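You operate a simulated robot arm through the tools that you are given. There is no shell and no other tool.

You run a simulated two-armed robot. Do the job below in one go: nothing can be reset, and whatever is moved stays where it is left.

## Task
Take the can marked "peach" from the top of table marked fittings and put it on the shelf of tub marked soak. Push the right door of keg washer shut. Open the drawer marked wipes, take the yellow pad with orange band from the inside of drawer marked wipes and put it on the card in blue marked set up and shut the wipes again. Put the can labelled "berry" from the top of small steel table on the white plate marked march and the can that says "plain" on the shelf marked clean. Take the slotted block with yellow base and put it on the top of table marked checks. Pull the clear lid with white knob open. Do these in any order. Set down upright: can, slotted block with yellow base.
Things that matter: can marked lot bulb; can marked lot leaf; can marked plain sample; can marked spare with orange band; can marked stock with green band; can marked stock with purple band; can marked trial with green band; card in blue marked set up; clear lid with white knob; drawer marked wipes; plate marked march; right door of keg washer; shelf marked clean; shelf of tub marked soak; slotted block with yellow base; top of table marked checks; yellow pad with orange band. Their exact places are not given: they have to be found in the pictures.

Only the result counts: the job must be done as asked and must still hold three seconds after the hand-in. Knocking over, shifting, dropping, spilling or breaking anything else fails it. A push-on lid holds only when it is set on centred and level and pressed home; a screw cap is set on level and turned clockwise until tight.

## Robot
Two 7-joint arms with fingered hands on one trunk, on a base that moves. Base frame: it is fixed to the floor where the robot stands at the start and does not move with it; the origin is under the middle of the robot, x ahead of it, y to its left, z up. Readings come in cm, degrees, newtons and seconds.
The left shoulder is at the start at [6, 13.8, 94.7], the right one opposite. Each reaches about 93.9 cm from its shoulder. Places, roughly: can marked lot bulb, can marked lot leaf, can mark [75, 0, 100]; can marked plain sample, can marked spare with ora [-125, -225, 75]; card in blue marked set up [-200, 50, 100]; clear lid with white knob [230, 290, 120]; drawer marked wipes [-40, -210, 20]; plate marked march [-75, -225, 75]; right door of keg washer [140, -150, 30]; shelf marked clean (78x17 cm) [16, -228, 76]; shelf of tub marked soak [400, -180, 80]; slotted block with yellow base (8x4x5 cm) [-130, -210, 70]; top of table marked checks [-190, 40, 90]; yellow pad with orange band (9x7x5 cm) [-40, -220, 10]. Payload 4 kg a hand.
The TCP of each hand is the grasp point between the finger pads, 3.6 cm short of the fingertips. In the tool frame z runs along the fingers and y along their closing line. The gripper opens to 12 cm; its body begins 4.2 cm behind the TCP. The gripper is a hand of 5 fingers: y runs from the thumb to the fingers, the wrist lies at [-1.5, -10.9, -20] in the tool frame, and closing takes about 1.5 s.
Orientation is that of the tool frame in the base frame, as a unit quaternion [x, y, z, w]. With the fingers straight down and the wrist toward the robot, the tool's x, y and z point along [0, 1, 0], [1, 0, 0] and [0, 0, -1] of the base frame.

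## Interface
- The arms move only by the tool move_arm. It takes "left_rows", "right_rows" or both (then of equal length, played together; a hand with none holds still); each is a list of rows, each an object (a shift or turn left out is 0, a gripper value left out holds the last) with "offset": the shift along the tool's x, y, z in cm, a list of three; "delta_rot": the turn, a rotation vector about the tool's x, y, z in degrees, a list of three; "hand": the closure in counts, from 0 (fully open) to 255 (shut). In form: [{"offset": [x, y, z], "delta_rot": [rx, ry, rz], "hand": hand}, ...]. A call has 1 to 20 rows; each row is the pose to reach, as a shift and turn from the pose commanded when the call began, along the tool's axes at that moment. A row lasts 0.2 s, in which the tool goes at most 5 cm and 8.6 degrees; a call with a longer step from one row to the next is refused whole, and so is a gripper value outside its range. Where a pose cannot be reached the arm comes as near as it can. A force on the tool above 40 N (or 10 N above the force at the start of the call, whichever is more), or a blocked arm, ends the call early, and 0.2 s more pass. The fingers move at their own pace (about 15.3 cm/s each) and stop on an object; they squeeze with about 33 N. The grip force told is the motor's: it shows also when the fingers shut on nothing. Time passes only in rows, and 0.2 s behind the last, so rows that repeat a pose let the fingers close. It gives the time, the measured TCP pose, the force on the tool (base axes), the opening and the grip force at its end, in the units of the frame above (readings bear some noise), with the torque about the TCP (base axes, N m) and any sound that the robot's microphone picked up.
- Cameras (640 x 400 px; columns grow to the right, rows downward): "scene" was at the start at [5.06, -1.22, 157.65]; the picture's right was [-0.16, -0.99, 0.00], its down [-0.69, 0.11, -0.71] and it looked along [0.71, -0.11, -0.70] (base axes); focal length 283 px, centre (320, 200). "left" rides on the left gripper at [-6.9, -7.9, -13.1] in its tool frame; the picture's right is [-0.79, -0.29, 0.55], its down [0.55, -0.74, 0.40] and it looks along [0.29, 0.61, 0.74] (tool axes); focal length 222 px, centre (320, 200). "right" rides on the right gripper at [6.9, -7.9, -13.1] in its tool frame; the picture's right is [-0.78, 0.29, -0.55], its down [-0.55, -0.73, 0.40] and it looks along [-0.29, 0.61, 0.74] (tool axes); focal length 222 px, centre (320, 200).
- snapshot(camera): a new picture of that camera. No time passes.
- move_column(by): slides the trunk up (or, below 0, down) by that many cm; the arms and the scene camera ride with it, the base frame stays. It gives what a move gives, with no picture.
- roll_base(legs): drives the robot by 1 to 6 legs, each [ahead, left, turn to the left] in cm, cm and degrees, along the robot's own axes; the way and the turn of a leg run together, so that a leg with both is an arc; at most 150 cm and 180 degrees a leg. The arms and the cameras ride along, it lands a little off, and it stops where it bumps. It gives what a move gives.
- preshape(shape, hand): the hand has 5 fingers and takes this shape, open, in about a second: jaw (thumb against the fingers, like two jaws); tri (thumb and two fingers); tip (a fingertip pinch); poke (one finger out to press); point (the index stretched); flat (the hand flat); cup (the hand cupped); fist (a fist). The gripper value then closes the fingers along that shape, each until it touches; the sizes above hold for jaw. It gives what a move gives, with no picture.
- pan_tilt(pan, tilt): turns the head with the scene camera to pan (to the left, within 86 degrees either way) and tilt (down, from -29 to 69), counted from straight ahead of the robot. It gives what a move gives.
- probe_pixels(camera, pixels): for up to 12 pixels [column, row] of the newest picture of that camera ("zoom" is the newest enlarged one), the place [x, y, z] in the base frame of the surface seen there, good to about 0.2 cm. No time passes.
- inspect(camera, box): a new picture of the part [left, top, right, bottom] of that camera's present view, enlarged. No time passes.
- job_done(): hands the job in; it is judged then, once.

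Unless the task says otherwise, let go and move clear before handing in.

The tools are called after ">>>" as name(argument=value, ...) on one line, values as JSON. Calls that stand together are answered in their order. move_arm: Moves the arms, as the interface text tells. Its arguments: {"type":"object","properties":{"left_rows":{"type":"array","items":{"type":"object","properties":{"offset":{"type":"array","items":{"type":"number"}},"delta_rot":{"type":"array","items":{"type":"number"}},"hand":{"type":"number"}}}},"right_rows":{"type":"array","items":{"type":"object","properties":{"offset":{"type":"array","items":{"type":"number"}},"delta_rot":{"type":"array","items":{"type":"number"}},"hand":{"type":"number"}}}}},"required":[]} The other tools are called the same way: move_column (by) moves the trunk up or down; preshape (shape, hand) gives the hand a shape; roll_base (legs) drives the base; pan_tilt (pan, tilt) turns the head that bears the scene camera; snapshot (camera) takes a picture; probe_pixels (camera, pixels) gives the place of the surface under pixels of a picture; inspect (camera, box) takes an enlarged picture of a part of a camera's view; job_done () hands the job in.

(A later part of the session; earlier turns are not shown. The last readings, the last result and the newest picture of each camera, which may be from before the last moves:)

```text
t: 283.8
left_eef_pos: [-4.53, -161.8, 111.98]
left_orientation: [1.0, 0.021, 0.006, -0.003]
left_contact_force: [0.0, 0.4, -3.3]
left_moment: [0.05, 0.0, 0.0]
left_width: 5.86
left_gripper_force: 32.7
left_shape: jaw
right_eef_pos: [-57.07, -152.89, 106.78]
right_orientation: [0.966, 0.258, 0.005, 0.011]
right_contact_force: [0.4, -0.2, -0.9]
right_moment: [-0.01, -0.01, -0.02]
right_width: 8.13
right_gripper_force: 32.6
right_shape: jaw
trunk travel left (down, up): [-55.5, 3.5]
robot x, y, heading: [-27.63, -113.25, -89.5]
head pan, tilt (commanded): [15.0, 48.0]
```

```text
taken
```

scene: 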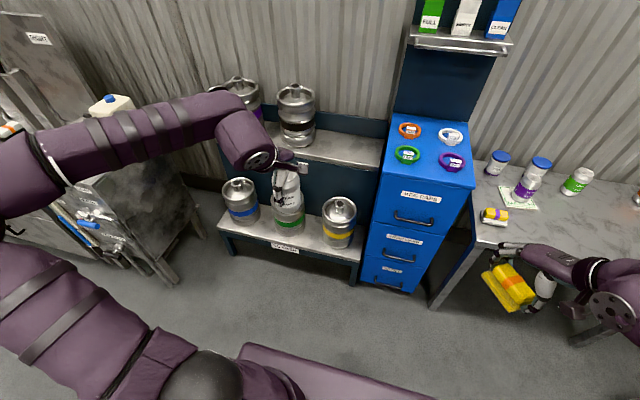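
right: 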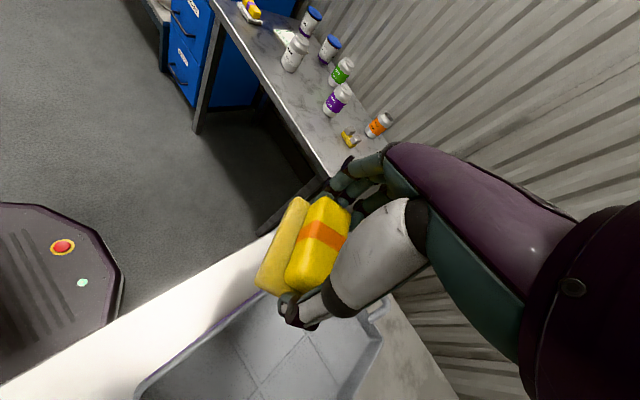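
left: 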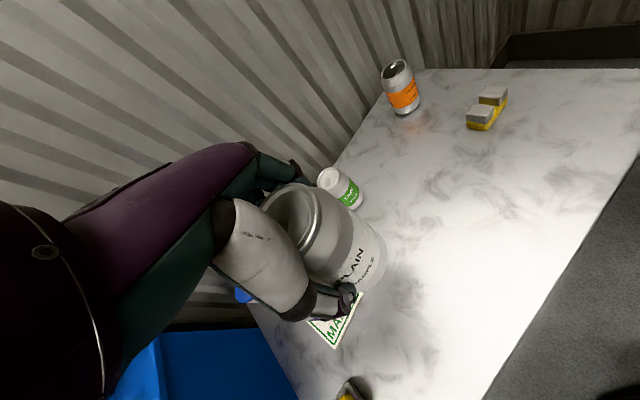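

I'm square to the shelf with the plain can in the left hand at (281,185). I'll check the left elbow and keg tops before driving in.

>>> probe_pixels(camera="scene", pixels=[[20, 150], [50, 150], [150, 110], [30, 200], [295, 88], [240, 80], [330, 150], [300, 158], [365, 155], [338, 205], [110, 105]])

```text
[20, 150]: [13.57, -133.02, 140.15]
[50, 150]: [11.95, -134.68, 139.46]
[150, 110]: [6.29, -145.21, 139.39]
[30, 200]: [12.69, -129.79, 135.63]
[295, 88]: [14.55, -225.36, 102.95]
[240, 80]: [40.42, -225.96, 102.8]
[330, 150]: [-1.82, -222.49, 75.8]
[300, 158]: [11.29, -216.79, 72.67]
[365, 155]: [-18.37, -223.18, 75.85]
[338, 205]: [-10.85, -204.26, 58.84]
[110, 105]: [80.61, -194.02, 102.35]
```

Elbow is high (z≈135) and clears the kegs (tops z≈103). I'll drive forward 42 cm.

>>> roll_base(legs=[[42, 0, -0.5]])

>>> snapshot(camera="scene")

>>> snapshot(camera="left")

```text
t: 286.5
left_eef_pos: [-5.39, -205.72, 111.93]
left_orientation: [1.0, 0.013, 0.008, -0.002]
left_contact_force: [-0.7, -0.2, -3.4]
left_moment: [0.05, -0.01, 0.02]
left_width: 5.89
left_gripper_force: 33.2
left_shape: jaw
right_eef_pos: [-57.94, -196.04, 106.71]
right_orientation: [0.968, 0.251, 0.004, 0.011]
right_contact_force: [0.3, -0.6, -1.2]
right_moment: [0.02, 0.0, 0.02]
right_width: 8.14
right_gripper_force: 32.5
right_shape: jaw
trunk travel left (down, up): [-55.5, 3.5]
robot x, y, heading: [-27.66, -156.72, -90.7]
head pan, tilt (commanded): [15.0, 48.0]
```

```text
taken
```

scene: 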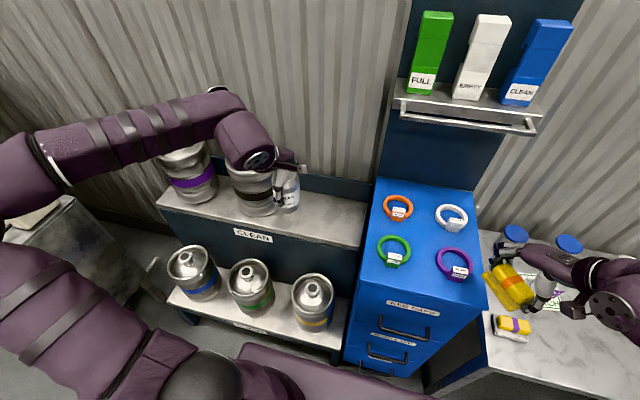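

```text
taken
```

left: 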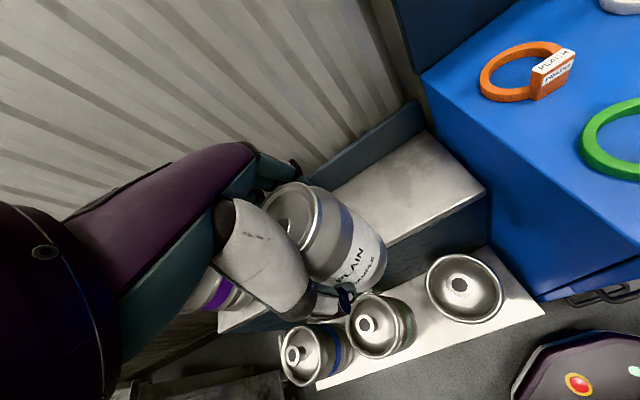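

I'll extend the left hand to about (-9.2,-225) over the free part of the shelf.

>>> move_arm(left_rows=[{"offset": [-0.9, 3.9, 0]}, {"offset": [-1.8, 7.8, 0]}, {"offset": [-2.7, 11.7, 0]}, {"offset": [-3.5, 15.5, 1]}, {"offset": [-4.3, 19.2, 3]}, {"offset": [-4.3, 19.2, 6]}, {"offset": [-4.3, 19.2, 6]}])

>>> snapshot(camera="left")

>>> snapshot(camera="scene")

```text
t: 288.1
left_eef_pos: [-7.34, -222.55, 104.25]
left_orientation: [1.0, 0.014, 0.007, -0.002]
left_contact_force: [-0.1, 0.0, -2.6]
left_moment: [0.0, -0.02, 0.01]
left_width: 5.92
left_gripper_force: 33.4
left_shape: jaw
left hand out of reach, approached as far as the arm can: row 4, 5, 6, 7
right_eef_pos: [-58.0, -195.75, 106.86]
right_orientation: [0.968, 0.249, 0.006, 0.013]
right_contact_force: [-0.8, 0.1, -1.2]
right_moment: [-0.04, 0.0, 0.02]
right_width: 8.13
right_gripper_force: 33.2
right_shape: jaw
trunk travel left (down, up): [-55.5, 3.5]
robot x, y, heading: [-27.88, -156.55, -90.8]
head pan, tilt (commanded): [15.0, 48.0]
```

```text
taken
```

left: 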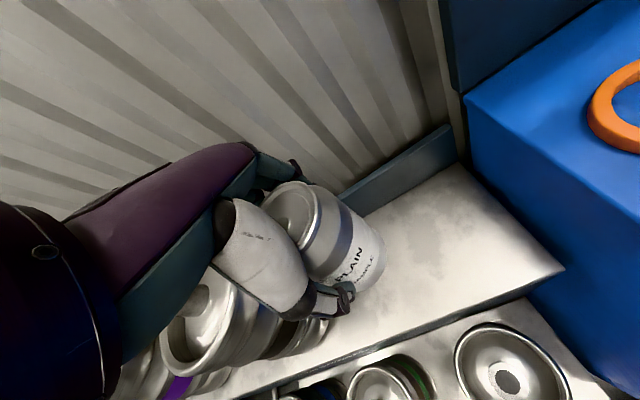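

```text
taken
```

scene: 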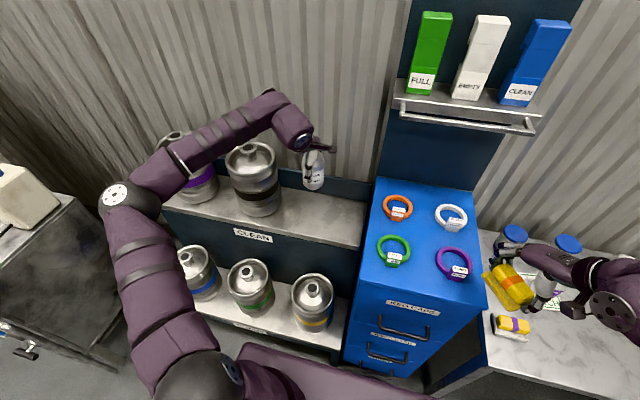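

The can is near the free shelf area at (-7.3,-222.6). I'll probe the forearm to make sure it won't touch the kegs on the way down.

>>> probe_pixels(camera="scene", pixels=[[270, 110], [230, 130], [190, 155], [130, 195], [280, 130], [250, 155], [313, 170], [312, 188], [330, 210], [365, 210]])

```text
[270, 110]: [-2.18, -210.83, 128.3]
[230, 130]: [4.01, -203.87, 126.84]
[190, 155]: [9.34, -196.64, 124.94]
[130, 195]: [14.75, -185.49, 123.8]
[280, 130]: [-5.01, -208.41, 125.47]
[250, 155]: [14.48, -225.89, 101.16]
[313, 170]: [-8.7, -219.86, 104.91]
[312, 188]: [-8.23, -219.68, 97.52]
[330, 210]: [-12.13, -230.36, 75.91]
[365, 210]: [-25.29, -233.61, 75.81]
```

The forearm stays in front of the kegs (y>-212), so descending is safe. I'll nudge the base 2.5 cm forward to centre the can on the shelf depth, then lower.

>>> roll_base(legs=[[2.5, 0, 0.6]])

>>> move_arm(left_rows=[{"offset": [0, 0, 4]}, {"offset": [0, 0, 8]}, {"offset": [0, 0, 12]}, {"offset": [0, 0, 15]}, {"offset": [0, 0, 17]}, {"offset": [0, 0, 18]}, {"offset": [0, 0, 18]}])

>>> snapshot(camera="left")

>>> snapshot(camera="scene")

```text
t: 288.9
left_eef_pos: [-6.6, -225.06, 104.03]
left_orientation: [1.0, 0.019, 0.007, -0.004]
left_contact_force: [0.2, -0.5, -4.1]
left_moment: [0.05, -0.02, 0.01]
left_width: 5.91
left_gripper_force: 32.5
left_shape: jaw
right_eef_pos: [-57.41, -198.83, 106.62]
right_orientation: [0.967, 0.255, 0.006, 0.01]
right_contact_force: [-0.2, -0.3, -0.6]
right_moment: [0.01, 0.02, -0.01]
right_width: 8.16
right_gripper_force: 33.2
right_shape: jaw
trunk travel left (down, up): [-55.5, 3.5]
robot x, y, heading: [-27.52, -158.6, -90.2]
head pan, tilt (commanded): [15.0, 48.0]
```

```text
t: 290.5
left_eef_pos: [-6.31, -224.88, 85.62]
left_orientation: [1.0, 0.019, 0.007, -0.002]
left_contact_force: [0.3, 0.0, -3.7]
left_moment: [-0.01, 0.01, -0.01]
left_width: 5.88
left_gripper_force: 33.1
left_shape: jaw
right_eef_pos: [-57.57, -198.69, 106.83]
right_orientation: [0.967, 0.255, 0.005, 0.011]
right_contact_force: [0.1, -0.9, 0.6]
right_moment: [-0.03, 0.0, 0.0]
right_width: 8.15
right_gripper_force: 33.1
right_shape: jaw
trunk travel left (down, up): [-55.5, 3.5]
robot x, y, heading: [-27.75, -159.1, -90.0]
head pan, tilt (commanded): [15.0, 48.0]
```

```text
taken
```

left: 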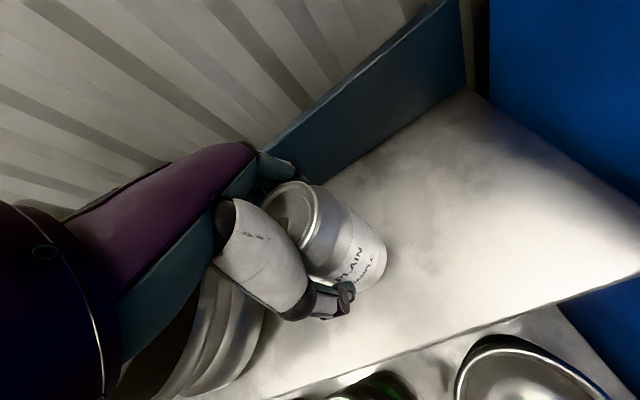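

```text
taken
```

scene: 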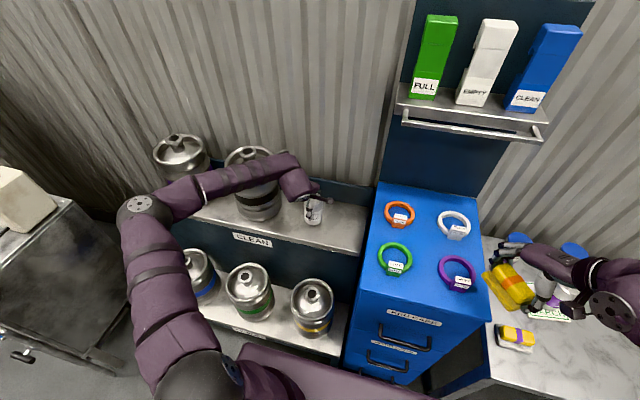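

About 1.6 cm remains to the shelf. I'll lower gently until contact.

>>> move_arm(left_rows=[{"offset": [0, 0, 0.7]}, {"offset": [0, 0, 1.1]}, {"offset": [0, 0, 1.4]}, {"offset": [0, 0, 1.6]}, {"offset": [0, 0, 1.75]}, {"offset": [0, 0, 1.75]}])

```text
t: 291.9
left_eef_pos: [-6.31, -224.85, 84.36]
left_orientation: [1.0, 0.019, 0.007, -0.002]
left_contact_force: [0.1, 0.5, -4.2]
left_moment: [0.0, -0.03, 0.01]
left_width: 5.91
left_gripper_force: 33.1
left_shape: jaw
right_eef_pos: [-57.52, -198.76, 106.82]
right_orientation: [0.967, 0.256, 0.004, 0.011]
right_contact_force: [0.7, -1.0, -0.7]
right_moment: [-0.02, -0.01, -0.01]
right_width: 8.14
right_gripper_force: 32.9
right_shape: jaw
trunk travel left (down, up): [-55.5, 3.5]
robot x, y, heading: [-27.92, -159.02, -90.0]
head pan, tilt (commanded): [15.0, 48.0]
```

No contact yet (still -4 N at z=84.36). I'll go down a few more millimetres.

>>> move_arm(left_rows=[{"offset": [0, 0, 0.2]}, {"offset": [0, 0, 0.35]}, {"offset": [0, 0, 0.5]}, {"offset": [0, 0, 0.5]}])

>>> inspect(camera="left", box=[220, 150, 440, 340])

```text
t: 292.9
left_eef_pos: [-6.26, -224.73, 83.76]
left_orientation: [1.0, 0.019, 0.007, -0.001]
left_contact_force: [2.6, -1.1, 7.9]
left_moment: [-0.14, -0.06, 0.07]
left_width: 5.92
left_gripper_force: 32.8
left_shape: jaw
right_eef_pos: [-57.44, -198.68, 106.85]
right_orientation: [0.967, 0.255, 0.005, 0.011]
right_contact_force: [0.1, 0.3, -0.9]
right_moment: [-0.01, -0.02, 0.0]
right_width: 8.13
right_gripper_force: 32.9
right_shape: jaw
trunk travel left (down, up): [-55.5, 3.5]
robot x, y, heading: [-27.91, -158.91, -89.9]
head pan, tilt (commanded): [15.0, 48.0]
```

```text
2.11 times, centred on (330, 245) of left
```

zoom: 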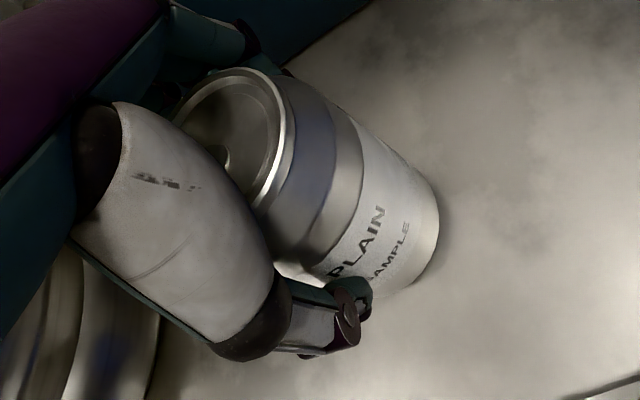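

Contact is firm (about +8 N). I'll open the hand gradually to about 9–10 cm and check.

>>> move_arm(left_rows=[{"hand": 200}, {"hand": 160}, {"hand": 125}, {"hand": 95}, {"hand": 70}, {"hand": 55}, {"hand": 55}, {"hand": 55}])

>>> snapshot(camera="left")

```text
t: 294.7
left_eef_pos: [-6.33, -224.8, 83.59]
left_orientation: [1.0, 0.018, 0.007, -0.002]
left_contact_force: [0.1, -0.1, -0.4]
left_moment: [0.02, -0.02, 0.01]
left_width: 9.36
left_gripper_force: 0.0
left_shape: jaw
right_eef_pos: [-57.48, -198.82, 106.81]
right_orientation: [0.967, 0.256, 0.005, 0.011]
right_contact_force: [-0.7, 0.2, -1.0]
right_moment: [-0.01, 0.02, -0.03]
right_width: 8.18
right_gripper_force: 33.0
right_shape: jaw
trunk travel left (down, up): [-55.5, 3.5]
robot x, y, heading: [-27.97, -159.35, -89.8]
head pan, tilt (commanded): [15.0, 48.0]
```

```text
taken
```

left: 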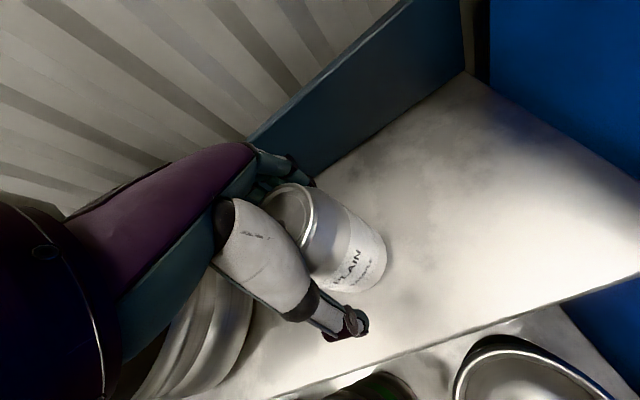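

Plain stands upright and free on the CLEAN shelf. I'll rise straight up and then draw back.

>>> move_arm(left_rows=[{"offset": [0, 0, -2]}, {"offset": [0, 0, -5]}, {"offset": [0, 0, -9]}, {"offset": [0, 0, -13]}, {"offset": [0, 0, -17]}, {"offset": [0, 0, -21]}, {"offset": [0, 0, -25]}, {"offset": [0.5, -4, -27]}, {"offset": [1, -8, -28]}, {"offset": [1.5, -12, -28]}, {"offset": [2, -16, -28]}, {"offset": [2, -16, -28]}])

>>> snapshot(camera="scene")

```text
t: 297.3
left_eef_pos: [-5.52, -209.11, 111.79]
left_orientation: [1.0, 0.019, 0.007, -0.003]
left_contact_force: [0.5, 1.0, 0.7]
left_moment: [-0.02, -0.03, -0.02]
left_width: 9.4
left_gripper_force: 0.2
left_shape: jaw
left hand out of reach, approached as far as the arm can: row 7
right_eef_pos: [-57.46, -198.85, 106.64]
right_orientation: [0.967, 0.256, 0.005, 0.011]
right_contact_force: [0.2, -1.0, -0.7]
right_moment: [-0.01, 0.0, 0.0]
right_width: 8.14
right_gripper_force: 33.1
right_shape: jaw
trunk travel left (down, up): [-55.5, 3.5]
robot x, y, heading: [-27.77, -159.05, -90.1]
head pan, tilt (commanded): [15.0, 48.0]
```

```text
taken
```

scene: 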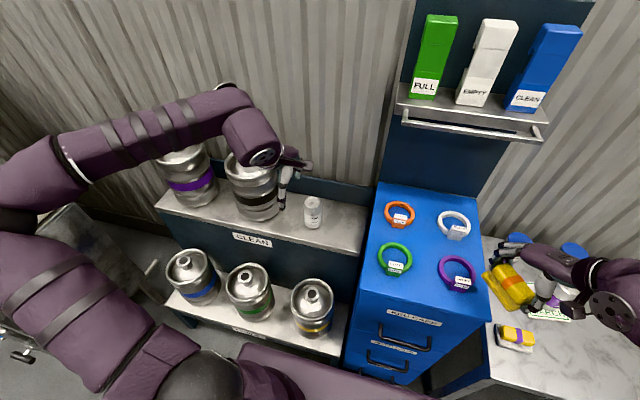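

Plain is set on the CLEAN shelf. Now the slotted block: I'll back away, sidestep to x≈-115, turn to heading -105 and approach the small table for a left-hand grasp along the block's length.

>>> roll_base(legs=[[-45, 0, 0], [0, -87, 0]])

>>> roll_base(legs=[[0, 0, -15]])

>>> pan_tilt(pan=0, tilt=48)

>>> snapshot(camera="scene")

```text
t: 304.3
left_eef_pos: [-93.69, -163.79, 112.04]
left_orientation: [1.0, 0.019, 0.006, -0.003]
left_contact_force: [0.7, 0.1, -0.3]
left_moment: [0.04, -0.03, 0.04]
left_width: 9.4
left_gripper_force: 0.0
left_shape: jaw
right_eef_pos: [-145.58, -153.44, 106.8]
right_orientation: [0.967, 0.255, 0.005, 0.012]
right_contact_force: [-0.1, 0.6, -0.3]
right_moment: [0.04, 0.0, 0.0]
right_width: 8.14
right_gripper_force: 33.0
right_shape: jaw
trunk travel left (down, up): [-55.5, 3.5]
robot x, y, heading: [-115.99, -113.34, -90.1]
head pan, tilt (commanded): [15.0, 48.0]
```

```text
t: 305.6
left_eef_pos: [-107.52, -167.81, 111.86]
left_orientation: [0.994, -0.111, 0.007, -0.002]
left_contact_force: [0.8, -0.1, -0.3]
left_moment: [-0.02, 0.01, 0.03]
left_width: 9.39
left_gripper_force: 0.2
left_shape: jaw
right_eef_pos: [-155.07, -144.37, 106.67]
right_orientation: [0.992, 0.127, 0.004, 0.011]
right_contact_force: [0.5, 0.7, -0.8]
right_moment: [0.02, -0.04, 0.02]
right_width: 8.15
right_gripper_force: 33.4
right_shape: jaw
trunk travel left (down, up): [-55.5, 3.5]
robot x, y, heading: [-115.96, -113.33, -104.9]
head pan, tilt (commanded): [15.0, 48.0]
```

```text
t: 306.3
left_eef_pos: [-107.43, -167.75, 111.84]
left_orientation: [0.994, -0.111, 0.008, -0.001]
left_contact_force: [1.2, 0.0, 0.7]
left_moment: [-0.02, 0.02, -0.01]
left_width: 9.42
left_gripper_force: 0.0
left_shape: jaw
right_eef_pos: [-154.96, -144.33, 106.75]
right_orientation: [0.992, 0.128, 0.003, 0.012]
right_contact_force: [0.4, 0.3, -1.1]
right_moment: [0.0, -0.02, 0.0]
right_width: 8.15
right_gripper_force: 33.0
right_shape: jaw
trunk travel left (down, up): [-55.5, 3.5]
robot x, y, heading: [-115.78, -113.49, -105.3]
head pan, tilt (commanded): [0.0, 48.0]
```

```text
taken
```

scene: 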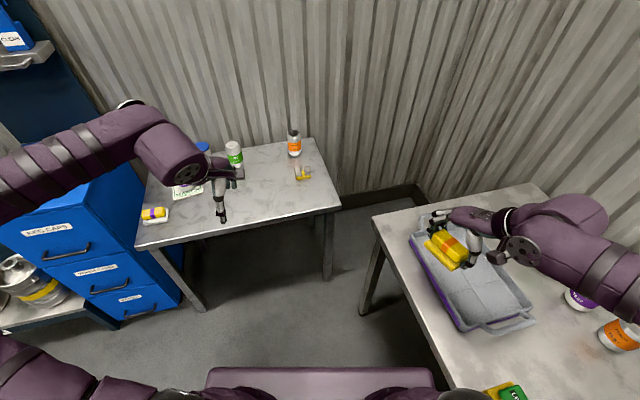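

I'll drive forward 34 cm with a 9.7 cm left shift to about (-115,-149).

>>> roll_base(legs=[[34.4, 9.7, 0]])

>>> snapshot(camera="scene")

>>> inspect(camera="scene", box=[180, 120, 400, 280])

```text
t: 308.6
left_eef_pos: [-106.21, -203.44, 111.81]
left_orientation: [0.994, -0.106, 0.007, -0.002]
left_contact_force: [-0.3, 0.1, -0.1]
left_moment: [0.0, 0.01, -0.01]
left_width: 9.4
left_gripper_force: 0.1
left_shape: jaw
right_eef_pos: [-153.96, -180.55, 106.79]
right_orientation: [0.991, 0.133, 0.004, 0.012]
right_contact_force: [0.6, 0.3, -0.7]
right_moment: [0.04, -0.01, 0.03]
right_width: 8.13
right_gripper_force: 33.2
right_shape: jaw
trunk travel left (down, up): [-55.5, 3.5]
robot x, y, heading: [-115.29, -149.19, -104.1]
head pan, tilt (commanded): [0.0, 48.0]
```

```text
taken
```

scene: 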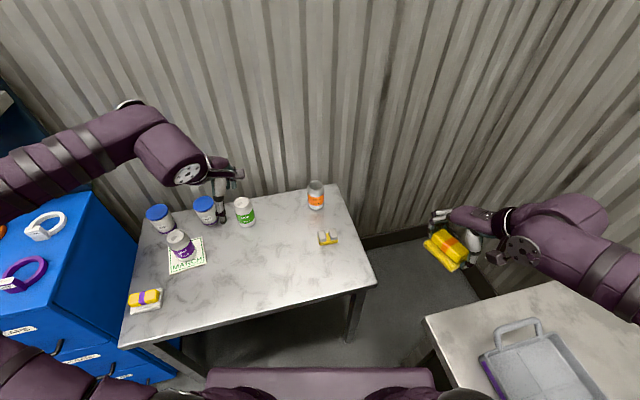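

```text
2.50 times, centred on (290, 200) of scene
```

zoom: 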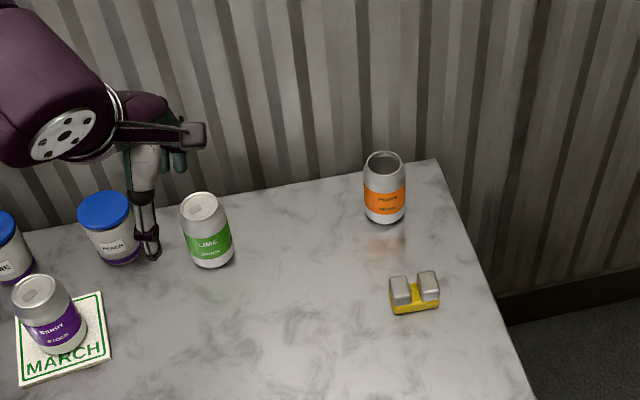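

>>> inspect(camera="scene", box=[300, 215, 360, 255])

```text
10.00 times, centred on (330, 235) of scene
```

zoom: 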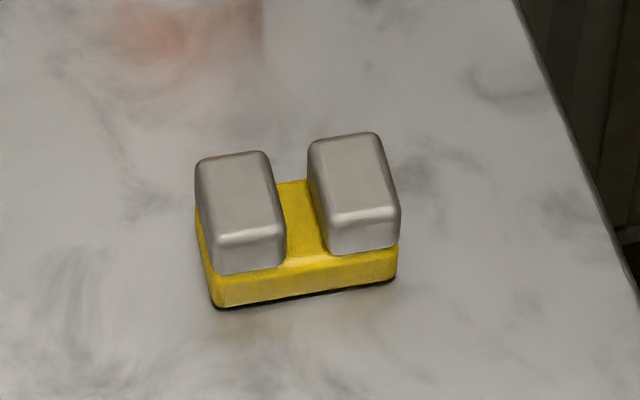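

>>> probe_pixels(camera="zoom", pixels=[[203, 165], [262, 155], [278, 230], [220, 240], [318, 145], [375, 138], [395, 210], [335, 220], [215, 295], [395, 275], [300, 250], [240, 200]])

```text
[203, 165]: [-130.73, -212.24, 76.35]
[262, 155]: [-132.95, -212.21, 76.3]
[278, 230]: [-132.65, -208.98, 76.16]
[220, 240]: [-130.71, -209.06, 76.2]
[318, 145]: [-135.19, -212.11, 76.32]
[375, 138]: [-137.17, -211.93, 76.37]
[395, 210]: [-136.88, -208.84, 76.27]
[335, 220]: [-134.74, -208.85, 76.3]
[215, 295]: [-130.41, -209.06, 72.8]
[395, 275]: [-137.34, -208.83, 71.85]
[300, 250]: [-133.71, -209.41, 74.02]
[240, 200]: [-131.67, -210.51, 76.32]
```

The block is centred at (-133.9,-210.5), top z=76.3, aligned with the table axes. I'll move the left hand over it at z≈100, turning 78° so the fingers close along its length.

>>> move_arm(left_rows=[{"offset": [-2.5, 1.2, 0], "delta_rot": [0, 0, 7.8], "hand": 0}, {"offset": [-5.1, 2.5, 0], "delta_rot": [0, 0, 15.6]}, {"offset": [-7.6, 3.8, 1], "delta_rot": [0, 0, 23.3]}, {"offset": [-10.2, 5.1, 2], "delta_rot": [0, 0, 31.1]}, {"offset": [-12.7, 6.4, 3.5], "delta_rot": [0, 0, 38.9]}, {"offset": [-15.3, 7.7, 5], "delta_rot": [0, 0, 46.7]}, {"offset": [-17.8, 9, 6.5], "delta_rot": [0, 0, 54.5]}, {"offset": [-20.4, 10.2, 8], "delta_rot": [0, 0, 62.2]}, {"offset": [-23, 11.5, 10], "delta_rot": [0, 0, 70]}, {"offset": [-25.5, 12.8, 11.8], "delta_rot": [0, 0, 77.8]}, {"offset": [-25.5, 12.8, 11.8], "delta_rot": [0, 0, 77.8]}])

>>> snapshot(camera="left")

>>> snapshot(camera="scene")

```text
t: 311.0
left_eef_pos: [-126.19, -187.14, 95.04]
left_orientation: [0.745, -0.667, 0.01, 0.01]
left_contact_force: [-0.3, -0.2, -0.3]
left_moment: [0.01, -0.01, 0.0]
left_width: 11.99
left_gripper_force: 0.0
left_shape: jaw
left hand out of reach, approached as far as the arm can: row 6, 7, 8, 9, 10, 11
right_eef_pos: [-154.15, -180.37, 106.75]
right_orientation: [0.991, 0.133, 0.003, 0.012]
right_contact_force: [0.7, -0.2, -1.2]
right_moment: [-0.01, 0.0, -0.01]
right_width: 8.16
right_gripper_force: 33.1
right_shape: jaw
trunk travel left (down, up): [-55.5, 3.5]
robot x, y, heading: [-115.26, -149.16, -104.1]
head pan, tilt (commanded): [0.0, 48.0]
```

```text
taken
```

left: 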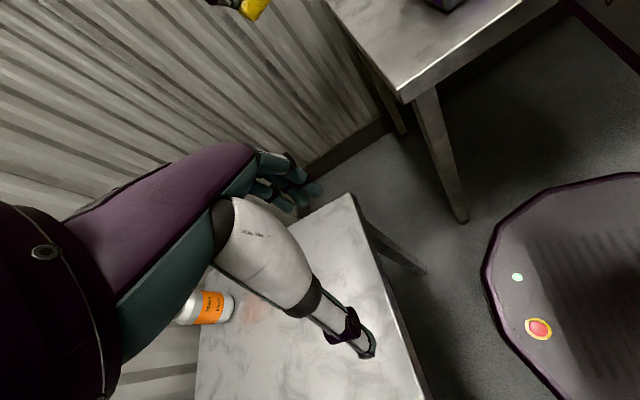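

```text
taken
```

scene: 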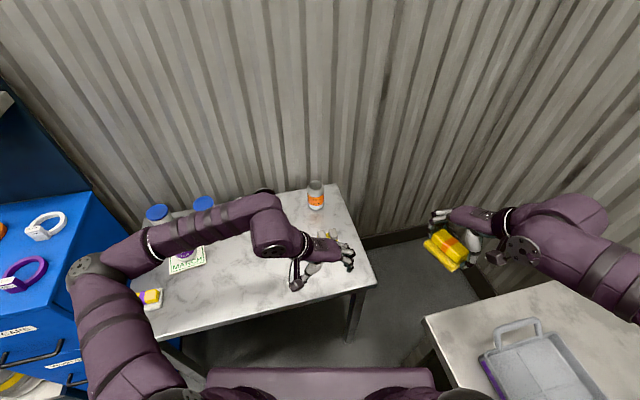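

The yawed left arm can't extend that far (stopped at (-126,-187)). I'll tuck it back and instead come at the block from a heading of about -145, where a 35° yaw lines up with the block.

>>> move_arm(left_rows=[{"offset": [1.4, -2, -3], "delta_rot": [0, 0, -7.7]}, {"offset": [2.8, -4, -6], "delta_rot": [0, 0, -15.4]}, {"offset": [4.3, -6, -9], "delta_rot": [0, 0, -23.1]}, {"offset": [5.7, -8, -12], "delta_rot": [0, 0, -30.8]}, {"offset": [7.1, -10, -14], "delta_rot": [0, 0, -38.5]}, {"offset": [8.6, -12, -16], "delta_rot": [0, 0, -46.2]}, {"offset": [10, -14, -17], "delta_rot": [0, 0, -53.9]}, {"offset": [11.4, -16, -17], "delta_rot": [0, 0, -61.6]}, {"offset": [12.9, -18, -17], "delta_rot": [0, 0, -69.3]}, {"offset": [14.3, -19.6, -17], "delta_rot": [0, 0, -77]}, {"offset": [14.3, -19.6, -17], "delta_rot": [0, 0, -77]}])

>>> roll_base(legs=[[-20, 0, 0], [0, 0, -41]])

>>> snapshot(camera="scene")

```text
t: 313.4
left_eef_pos: [-104.29, -199.72, 112.16]
left_orientation: [0.998, -0.056, 0.0, 0.013]
left_contact_force: [0.4, -0.7, 0.3]
left_moment: [-0.01, -0.04, 0.0]
left_width: 11.98
left_gripper_force: 0.1
left_shape: jaw
right_eef_pos: [-154.06, -180.4, 106.8]
right_orientation: [0.991, 0.134, 0.003, 0.012]
right_contact_force: [-0.1, 0.4, -1.2]
right_moment: [-0.03, 0.0, -0.04]
right_width: 8.17
right_gripper_force: 33.0
right_shape: jaw
trunk travel left (down, up): [-55.5, 3.5]
robot x, y, heading: [-115.21, -149.38, -104.3]
head pan, tilt (commanded): [0.0, 48.0]
```

```text
t: 317.0
left_eef_pos: [-136.45, -173.99, 112.06]
left_orientation: [0.909, -0.416, -0.005, 0.012]
left_contact_force: [0.3, 0.9, 0.2]
left_moment: [-0.02, -0.01, -0.03]
left_width: 12.0
left_gripper_force: 0.1
left_shape: jaw
right_eef_pos: [-159.87, -126.31, 106.63]
right_orientation: [0.972, -0.236, -0.001, 0.013]
right_contact_force: [0.4, 0.5, -0.8]
right_moment: [0.01, -0.03, 0.03]
right_width: 8.17
right_gripper_force: 32.3
right_shape: jaw
trunk travel left (down, up): [-55.5, 3.5]
robot x, y, heading: [-110.51, -129.2, -146.8]
head pan, tilt (commanded): [0.0, 48.0]
```

```text
taken
```

scene: 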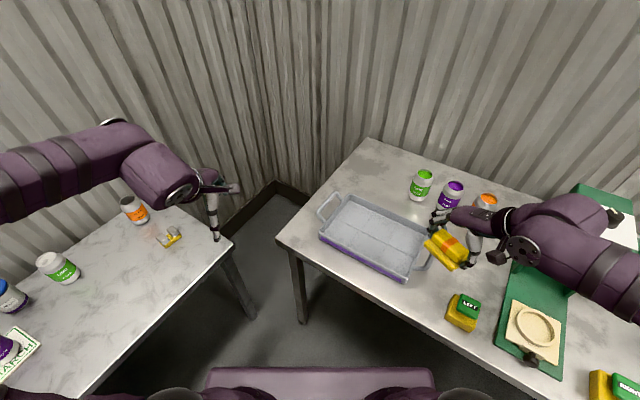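

The block is now ahead-left at (168,237). I'll strafe 33 cm left and slightly back to place it in front of the left shoulder.

>>> roll_base(legs=[[-5.9, 33.5, 0]])

>>> pan_tilt(pan=10, tilt=50)

>>> snapshot(camera="scene")

>>> snapshot(camera="left")

```text
t: 319.2
left_eef_pos: [-113.43, -198.52, 112.15]
left_orientation: [0.909, -0.417, -0.005, 0.012]
left_contact_force: [0.9, -0.2, -0.9]
left_moment: [0.0, 0.04, -0.01]
left_width: 11.99
left_gripper_force: 0.1
left_shape: jaw
right_eef_pos: [-136.82, -150.72, 106.89]
right_orientation: [0.972, -0.237, -0.001, 0.012]
right_contact_force: [0.1, -0.4, -0.8]
right_moment: [-0.01, 0.02, -0.04]
right_width: 8.13
right_gripper_force: 33.4
right_shape: jaw
trunk travel left (down, up): [-55.5, 3.5]
robot x, y, heading: [-87.39, -153.99, -146.8]
head pan, tilt (commanded): [0.0, 48.0]
```

```text
t: 319.9
left_eef_pos: [-113.38, -198.36, 112.09]
left_orientation: [0.909, -0.417, -0.005, 0.012]
left_contact_force: [0.4, 0.2, -0.5]
left_moment: [0.01, 0.0, 0.0]
left_width: 11.97
left_gripper_force: 0.1
left_shape: jaw
right_eef_pos: [-136.96, -150.54, 106.79]
right_orientation: [0.971, -0.237, -0.001, 0.013]
right_contact_force: [0.5, 1.3, -0.8]
right_moment: [0.04, -0.01, 0.0]
right_width: 8.18
right_gripper_force: 32.9
right_shape: jaw
trunk travel left (down, up): [-55.5, 3.5]
robot x, y, heading: [-87.14, -153.54, -146.9]
head pan, tilt (commanded): [10.0, 50.0]
```

```text
taken
```

scene: 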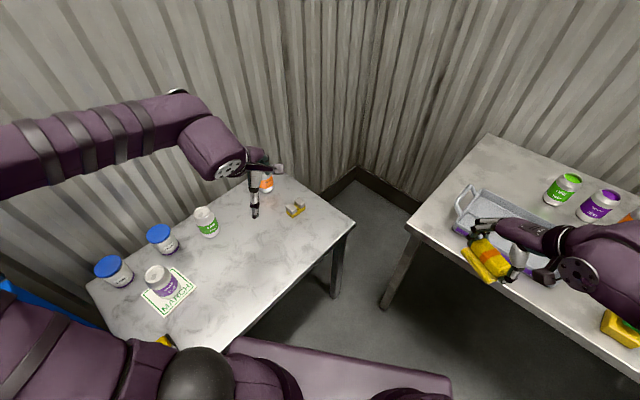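

```text
taken
```

left: 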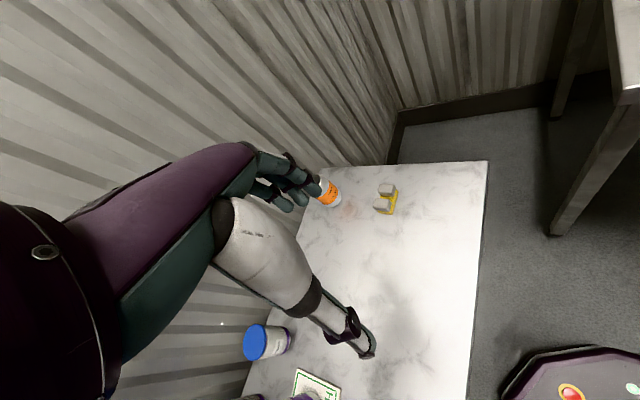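

Now I'll bring the left hand over the block with the 41° turn.

>>> move_arm(left_rows=[{"offset": [-0.7, 3.9, 0], "delta_rot": [0, 0, 6.8]}, {"offset": [-1.4, 7.8, 1], "delta_rot": [0, 0, 13.6]}, {"offset": [-2.1, 11.7, 3], "delta_rot": [0, 0, 20.4]}, {"offset": [-2.8, 15.6, 6], "delta_rot": [0, 0, 27.1]}, {"offset": [-3.5, 19.5, 9], "delta_rot": [0, 0, 33.9]}, {"offset": [-4.2, 23.4, 12], "delta_rot": [0, 0, 40.7]}, {"offset": [-4.2, 23.4, 14], "delta_rot": [0, 0, 40.7]}, {"offset": [-4.2, 23.4, 14], "delta_rot": [0, 0, 40.7]}])

>>> snapshot(camera="left")

>>> snapshot(camera="scene")

```text
t: 321.7
left_eef_pos: [-132.23, -202.94, 98.69]
left_orientation: [0.724, -0.689, -0.001, 0.014]
left_contact_force: [-0.6, 0.2, 0.2]
left_moment: [-0.04, 0.0, -0.01]
left_width: 12.03
left_gripper_force: 0.1
left_shape: jaw
left hand out of reach, approached as far as the arm can: row 5, 6, 7, 8
right_eef_pos: [-136.97, -150.56, 106.75]
right_orientation: [0.972, -0.237, -0.001, 0.012]
right_contact_force: [0.1, 0.3, -0.8]
right_moment: [0.02, -0.03, 0.02]
right_width: 8.16
right_gripper_force: 33.1
right_shape: jaw
trunk travel left (down, up): [-55.5, 3.5]
robot x, y, heading: [-87.43, -153.94, -146.9]
head pan, tilt (commanded): [10.0, 50.0]
```

```text
taken
```

left: 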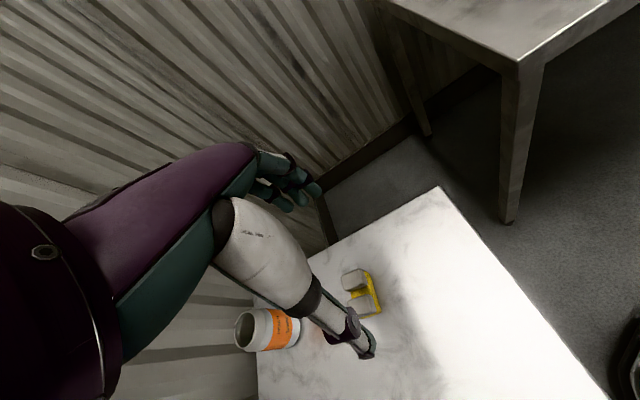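

```text
taken
```

scene: 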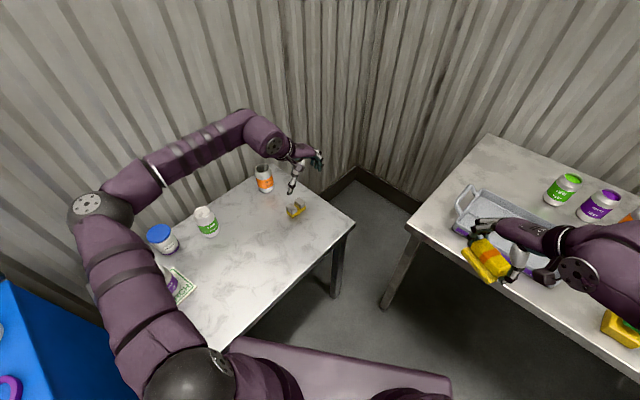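

The yaw is right but the hand is 7.6 cm short in y. Lowering the wrist toward shoulder height may free some reach, so I'll try moving on while descending to z≈89.

>>> move_arm(left_rows=[{"offset": [0, 0, 4]}, {"offset": [1, 0.3, 8]}, {"offset": [3, 0.8, 10]}, {"offset": [5.2, 1.4, 10]}, {"offset": [7.5, 2, 10]}, {"offset": [7.5, 2, 10]}])

>>> snapshot(camera="left")

```text
t: 323.1
left_eef_pos: [-132.64, -202.82, 88.67]
left_orientation: [0.714, -0.7, 0.0, 0.019]
left_contact_force: [0.5, 0.2, -0.2]
left_moment: [0.0, -0.01, 0.0]
left_width: 11.97
left_gripper_force: 0.1
left_shape: jaw
left hand out of reach, approached as far as the arm can: row 1, 2, 3, 4, 5, 6
right_eef_pos: [-136.91, -150.62, 106.83]
right_orientation: [0.972, -0.236, -0.001, 0.011]
right_contact_force: [0.8, -0.3, -1.0]
right_moment: [-0.01, -0.01, 0.0]
right_width: 8.14
right_gripper_force: 32.9
right_shape: jaw
trunk travel left (down, up): [-55.5, 3.5]
robot x, y, heading: [-87.74, -154.14, -146.7]
head pan, tilt (commanded): [10.0, 50.0]
```

```text
taken
```

left: 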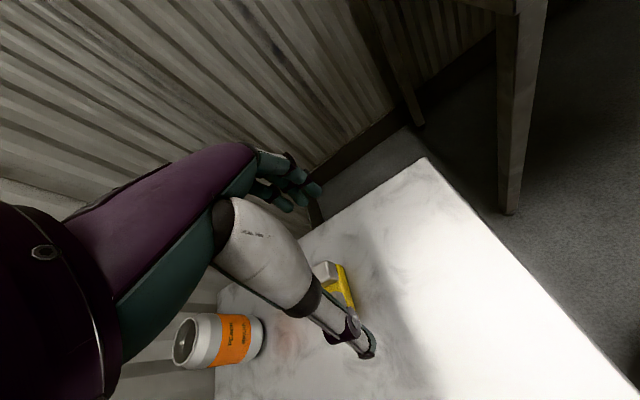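

The left wrist can't reach the block with the needed yaw. The right hand suits the block better, so I'll deliver the pad first: tuck the left arm, back off, and look toward the checks table.

>>> move_arm(left_rows=[{"offset": [0, 0, -4.5], "delta_rot": [0, 0, -4]}, {"offset": [-0.5, -2.5, -8.5], "delta_rot": [0, 0, -10]}, {"offset": [-1.2, -5.5, -12], "delta_rot": [0, 0, -16]}, {"offset": [-2, -8.5, -15.5], "delta_rot": [0, 0, -22]}, {"offset": [-2.8, -12, -18.5], "delta_rot": [0, 0, -28]}, {"offset": [-3.6, -15.3, -21], "delta_rot": [0, 0, -34]}, {"offset": [-4.4, -18.5, -23], "delta_rot": [0, 0, -41]}, {"offset": [-4.4, -18.5, -23], "delta_rot": [0, 0, -41]}])

>>> roll_base(legs=[[-35, 0, 0]])

>>> pan_tilt(pan=-60, tilt=30)

>>> snapshot(camera="scene")

```text
t: 324.9
left_eef_pos: [-114.27, -198.09, 111.78]
left_orientation: [0.91, -0.413, -0.005, 0.012]
left_contact_force: [-0.4, -0.1, -1.6]
left_moment: [0.03, 0.0, -0.01]
left_width: 11.97
left_gripper_force: 0.0
left_shape: jaw
right_eef_pos: [-136.93, -150.5, 106.79]
right_orientation: [0.971, -0.238, -0.001, 0.012]
right_contact_force: [-0.3, 0.7, -0.8]
right_moment: [0.01, -0.04, 0.04]
right_width: 8.14
right_gripper_force: 33.3
right_shape: jaw
trunk travel left (down, up): [-55.5, 3.5]
robot x, y, heading: [-87.01, -153.91, -146.7]
head pan, tilt (commanded): [10.0, 50.0]
```

```text
t: 327.2
left_eef_pos: [-84.0, -178.75, 111.92]
left_orientation: [0.912, -0.41, -0.005, 0.013]
left_contact_force: [0.8, -0.6, -0.6]
left_moment: [0.01, 0.02, -0.01]
left_width: 12.0
left_gripper_force: 0.0
left_shape: jaw
right_eef_pos: [-107.2, -131.57, 106.8]
right_orientation: [0.973, -0.232, -0.001, 0.014]
right_contact_force: [0.2, 0.6, -0.6]
right_moment: [0.0, -0.01, 0.0]
right_width: 8.17
right_gripper_force: 32.9
right_shape: jaw
trunk travel left (down, up): [-55.5, 3.5]
robot x, y, heading: [-57.77, -134.42, -146.4]
head pan, tilt (commanded): [10.0, 50.0]
```

```text
t: 328.6
left_eef_pos: [-84.09, -178.96, 111.76]
left_orientation: [0.912, -0.41, -0.005, 0.013]
left_contact_force: [-0.2, -0.5, -0.1]
left_moment: [0.0, 0.0, 0.0]
left_width: 11.99
left_gripper_force: 0.1
left_shape: jaw
right_eef_pos: [-107.47, -131.59, 106.64]
right_orientation: [0.973, -0.232, -0.001, 0.012]
right_contact_force: [0.8, -0.1, -0.5]
right_moment: [-0.01, 0.0, 0.03]
right_width: 8.15
right_gripper_force: 33.0
right_shape: jaw
trunk travel left (down, up): [-55.5, 3.5]
robot x, y, heading: [-57.72, -134.38, -146.1]
head pan, tilt (commanded): [-60.0, 30.0]
```

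```text
taken
```

scene: 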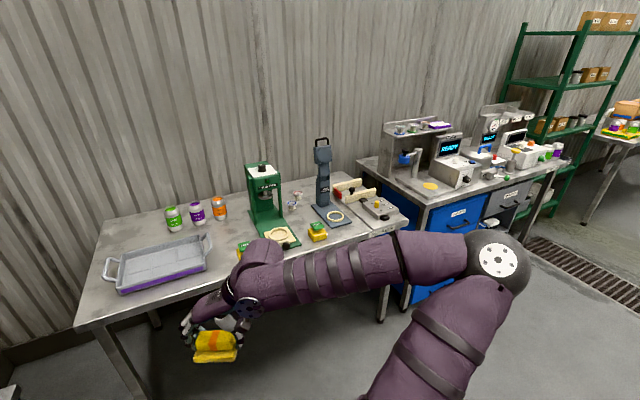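

The table with READY devices and blue drawers further along the wall should be the checks table. I'll turn to face that wall and sidestep along it.

>>> roll_base(legs=[[-10, 0, 0], [0, 0, -34], [0, -130, 0]])

>>> pan_tilt(pan=0, tilt=35)

>>> snapshot(camera="scene")

```text
t: 337.6
left_eef_pos: [-94.07, -18.39, 111.86]
left_orientation: [0.743, -0.67, -0.008, 0.011]
left_contact_force: [1.0, -0.2, 0.6]
left_moment: [0.02, -0.02, -0.02]
left_width: 11.99
left_gripper_force: 0.1
left_shape: jaw
right_eef_pos: [-85.42, 33.59, 106.79]
right_orientation: [0.854, -0.52, -0.004, 0.012]
right_contact_force: [-0.1, -1.0, 0.0]
right_moment: [-0.01, 0.0, 0.01]
right_width: 8.18
right_gripper_force: 33.2
right_shape: jaw
trunk travel left (down, up): [-55.5, 3.5]
robot x, y, heading: [-46.77, 1.98, 177.9]
head pan, tilt (commanded): [-60.0, 30.0]
```

```text
t: 338.9
left_eef_pos: [-94.16, -18.42, 111.71]
left_orientation: [0.742, -0.67, -0.009, 0.01]
left_contact_force: [-0.5, -0.4, -0.6]
left_moment: [0.03, -0.01, -0.06]
left_width: 11.99
left_gripper_force: 0.1
left_shape: jaw
right_eef_pos: [-85.43, 33.47, 106.77]
right_orientation: [0.854, -0.519, -0.005, 0.011]
right_contact_force: [0.0, 0.3, -0.5]
right_moment: [-0.01, -0.01, 0.01]
right_width: 8.13
right_gripper_force: 32.7
right_shape: jaw
trunk travel left (down, up): [-55.5, 3.5]
robot x, y, heading: [-46.79, 2.39, 178.1]
head pan, tilt (commanded): [0.0, 35.0]
```

```text
taken
```

scene: 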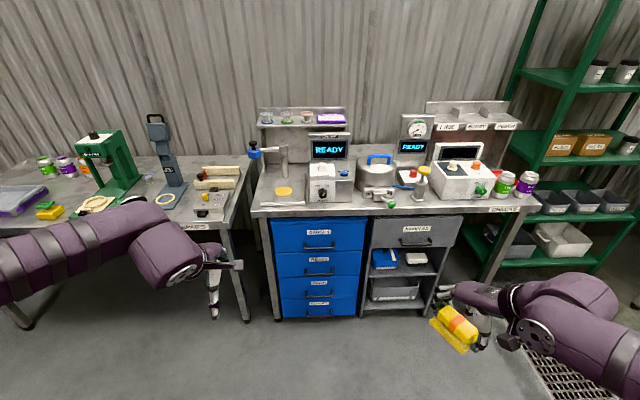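

The table labelled CHECKS is in front. I'll zoom to find the blue card marked "set up".

>>> inspect(camera="scene", box=[230, 90, 390, 230])

>>> inspect(camera="scene", box=[380, 90, 560, 230])

```text
2.86 times, centred on (310, 160) of scene
```

zoom: 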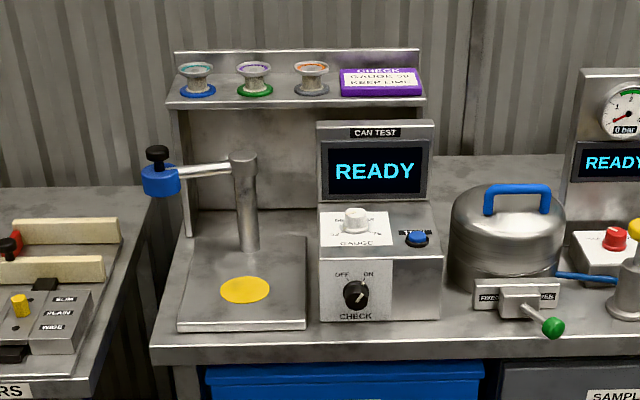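

```text
2.86 times, centred on (470, 160) of scene
```

zoom: 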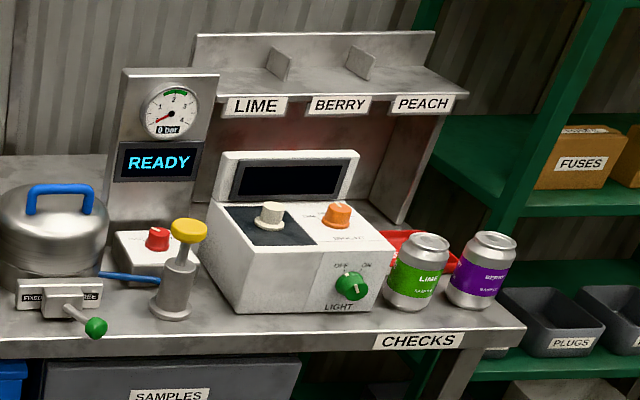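

I'll probe heights here and step closer to find the blue card.

>>> probe_pixels(camera="scene", pixels=[[300, 208], [262, 207], [500, 208], [520, 200], [385, 204], [300, 120], [330, 117], [440, 205], [360, 200], [470, 130], [430, 165], [390, 200]])

>>> roll_base(legs=[[30, 0, 2], [0, -35, 0]])

>>> pan_tilt(pan=0, tilt=42)

>>> snapshot(camera="scene")

```text
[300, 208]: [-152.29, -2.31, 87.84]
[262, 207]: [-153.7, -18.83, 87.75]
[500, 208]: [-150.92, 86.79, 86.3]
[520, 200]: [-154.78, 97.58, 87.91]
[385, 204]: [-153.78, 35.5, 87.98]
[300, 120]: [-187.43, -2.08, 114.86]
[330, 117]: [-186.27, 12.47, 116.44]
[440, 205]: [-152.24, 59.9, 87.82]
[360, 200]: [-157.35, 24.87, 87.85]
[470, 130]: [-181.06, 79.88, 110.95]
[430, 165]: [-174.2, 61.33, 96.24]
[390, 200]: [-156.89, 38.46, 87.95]
```

```text
t: 342.8
left_eef_pos: [-123.22, 16.49, 111.91]
left_orientation: [0.751, -0.66, -0.007, 0.011]
left_contact_force: [-1.3, -0.2, -0.2]
left_moment: [-0.02, 0.01, 0.0]
left_width: 11.97
left_gripper_force: 0.1
left_shape: jaw
right_eef_pos: [-115.76, 68.55, 106.7]
right_orientation: [0.862, -0.507, -0.004, 0.011]
right_contact_force: [0.3, 1.3, -0.8]
right_moment: [0.01, 0.02, 0.01]
right_width: 8.12
right_gripper_force: 33.5
right_shape: jaw
trunk travel left (down, up): [-55.5, 3.5]
robot x, y, heading: [-76.29, 38.23, 179.2]
head pan, tilt (commanded): [0.0, 35.0]
```

```text
t: 343.5
left_eef_pos: [-123.15, 16.34, 111.65]
left_orientation: [0.751, -0.66, -0.008, 0.01]
left_contact_force: [0.0, 0.4, -0.4]
left_moment: [0.01, -0.01, 0.01]
left_width: 12.02
left_gripper_force: 0.1
left_shape: jaw
right_eef_pos: [-115.78, 68.53, 106.7]
right_orientation: [0.861, -0.508, -0.005, 0.012]
right_contact_force: [0.3, 0.1, -0.1]
right_moment: [0.0, 0.0, -0.01]
right_width: 8.15
right_gripper_force: 33.5
right_shape: jaw
trunk travel left (down, up): [-55.5, 3.5]
robot x, y, heading: [-76.46, 38.29, 179.4]
head pan, tilt (commanded): [0.0, 42.0]
```

```text
taken
```

scene: 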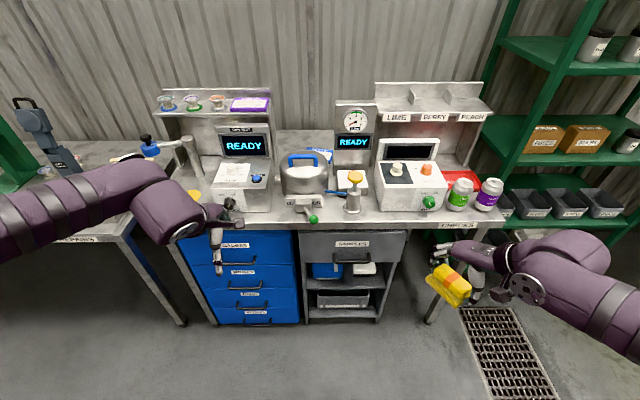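

A white/blue card corner shows behind the pot at about (325,153). I'll zoom in there.

>>> inspect(camera="scene", box=[265, 120, 385, 225])

>>> inspect(camera="scene", box=[365, 80, 520, 225])

>>> probe_pixels(camera="scene", pixels=[[325, 150], [320, 155], [330, 158], [290, 145], [318, 148], [300, 170], [350, 150], [357, 190], [372, 160], [400, 155]])

```text
3.81 times, centred on (325, 172) of scene
```

zoom: 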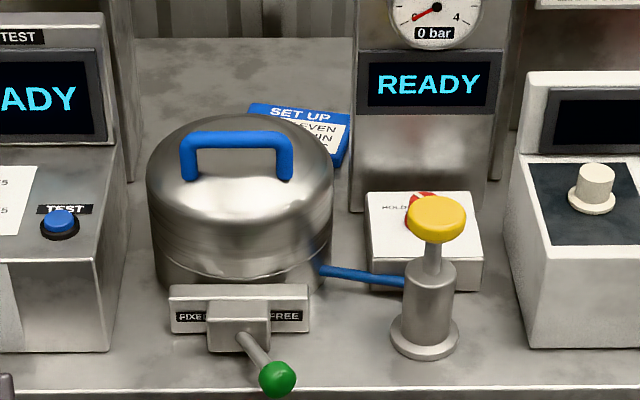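

```text
2.76 times, centred on (442, 152) of scene
```

zoom: 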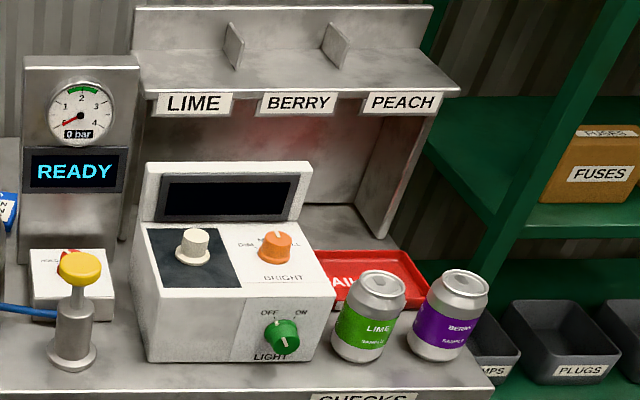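

```text
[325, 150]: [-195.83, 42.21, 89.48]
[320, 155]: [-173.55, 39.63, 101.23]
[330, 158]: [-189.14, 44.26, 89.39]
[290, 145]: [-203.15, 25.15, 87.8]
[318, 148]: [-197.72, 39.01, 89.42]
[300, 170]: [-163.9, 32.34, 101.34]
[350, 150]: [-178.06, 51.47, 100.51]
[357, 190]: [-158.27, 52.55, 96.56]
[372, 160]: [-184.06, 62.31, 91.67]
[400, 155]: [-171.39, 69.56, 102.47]
```

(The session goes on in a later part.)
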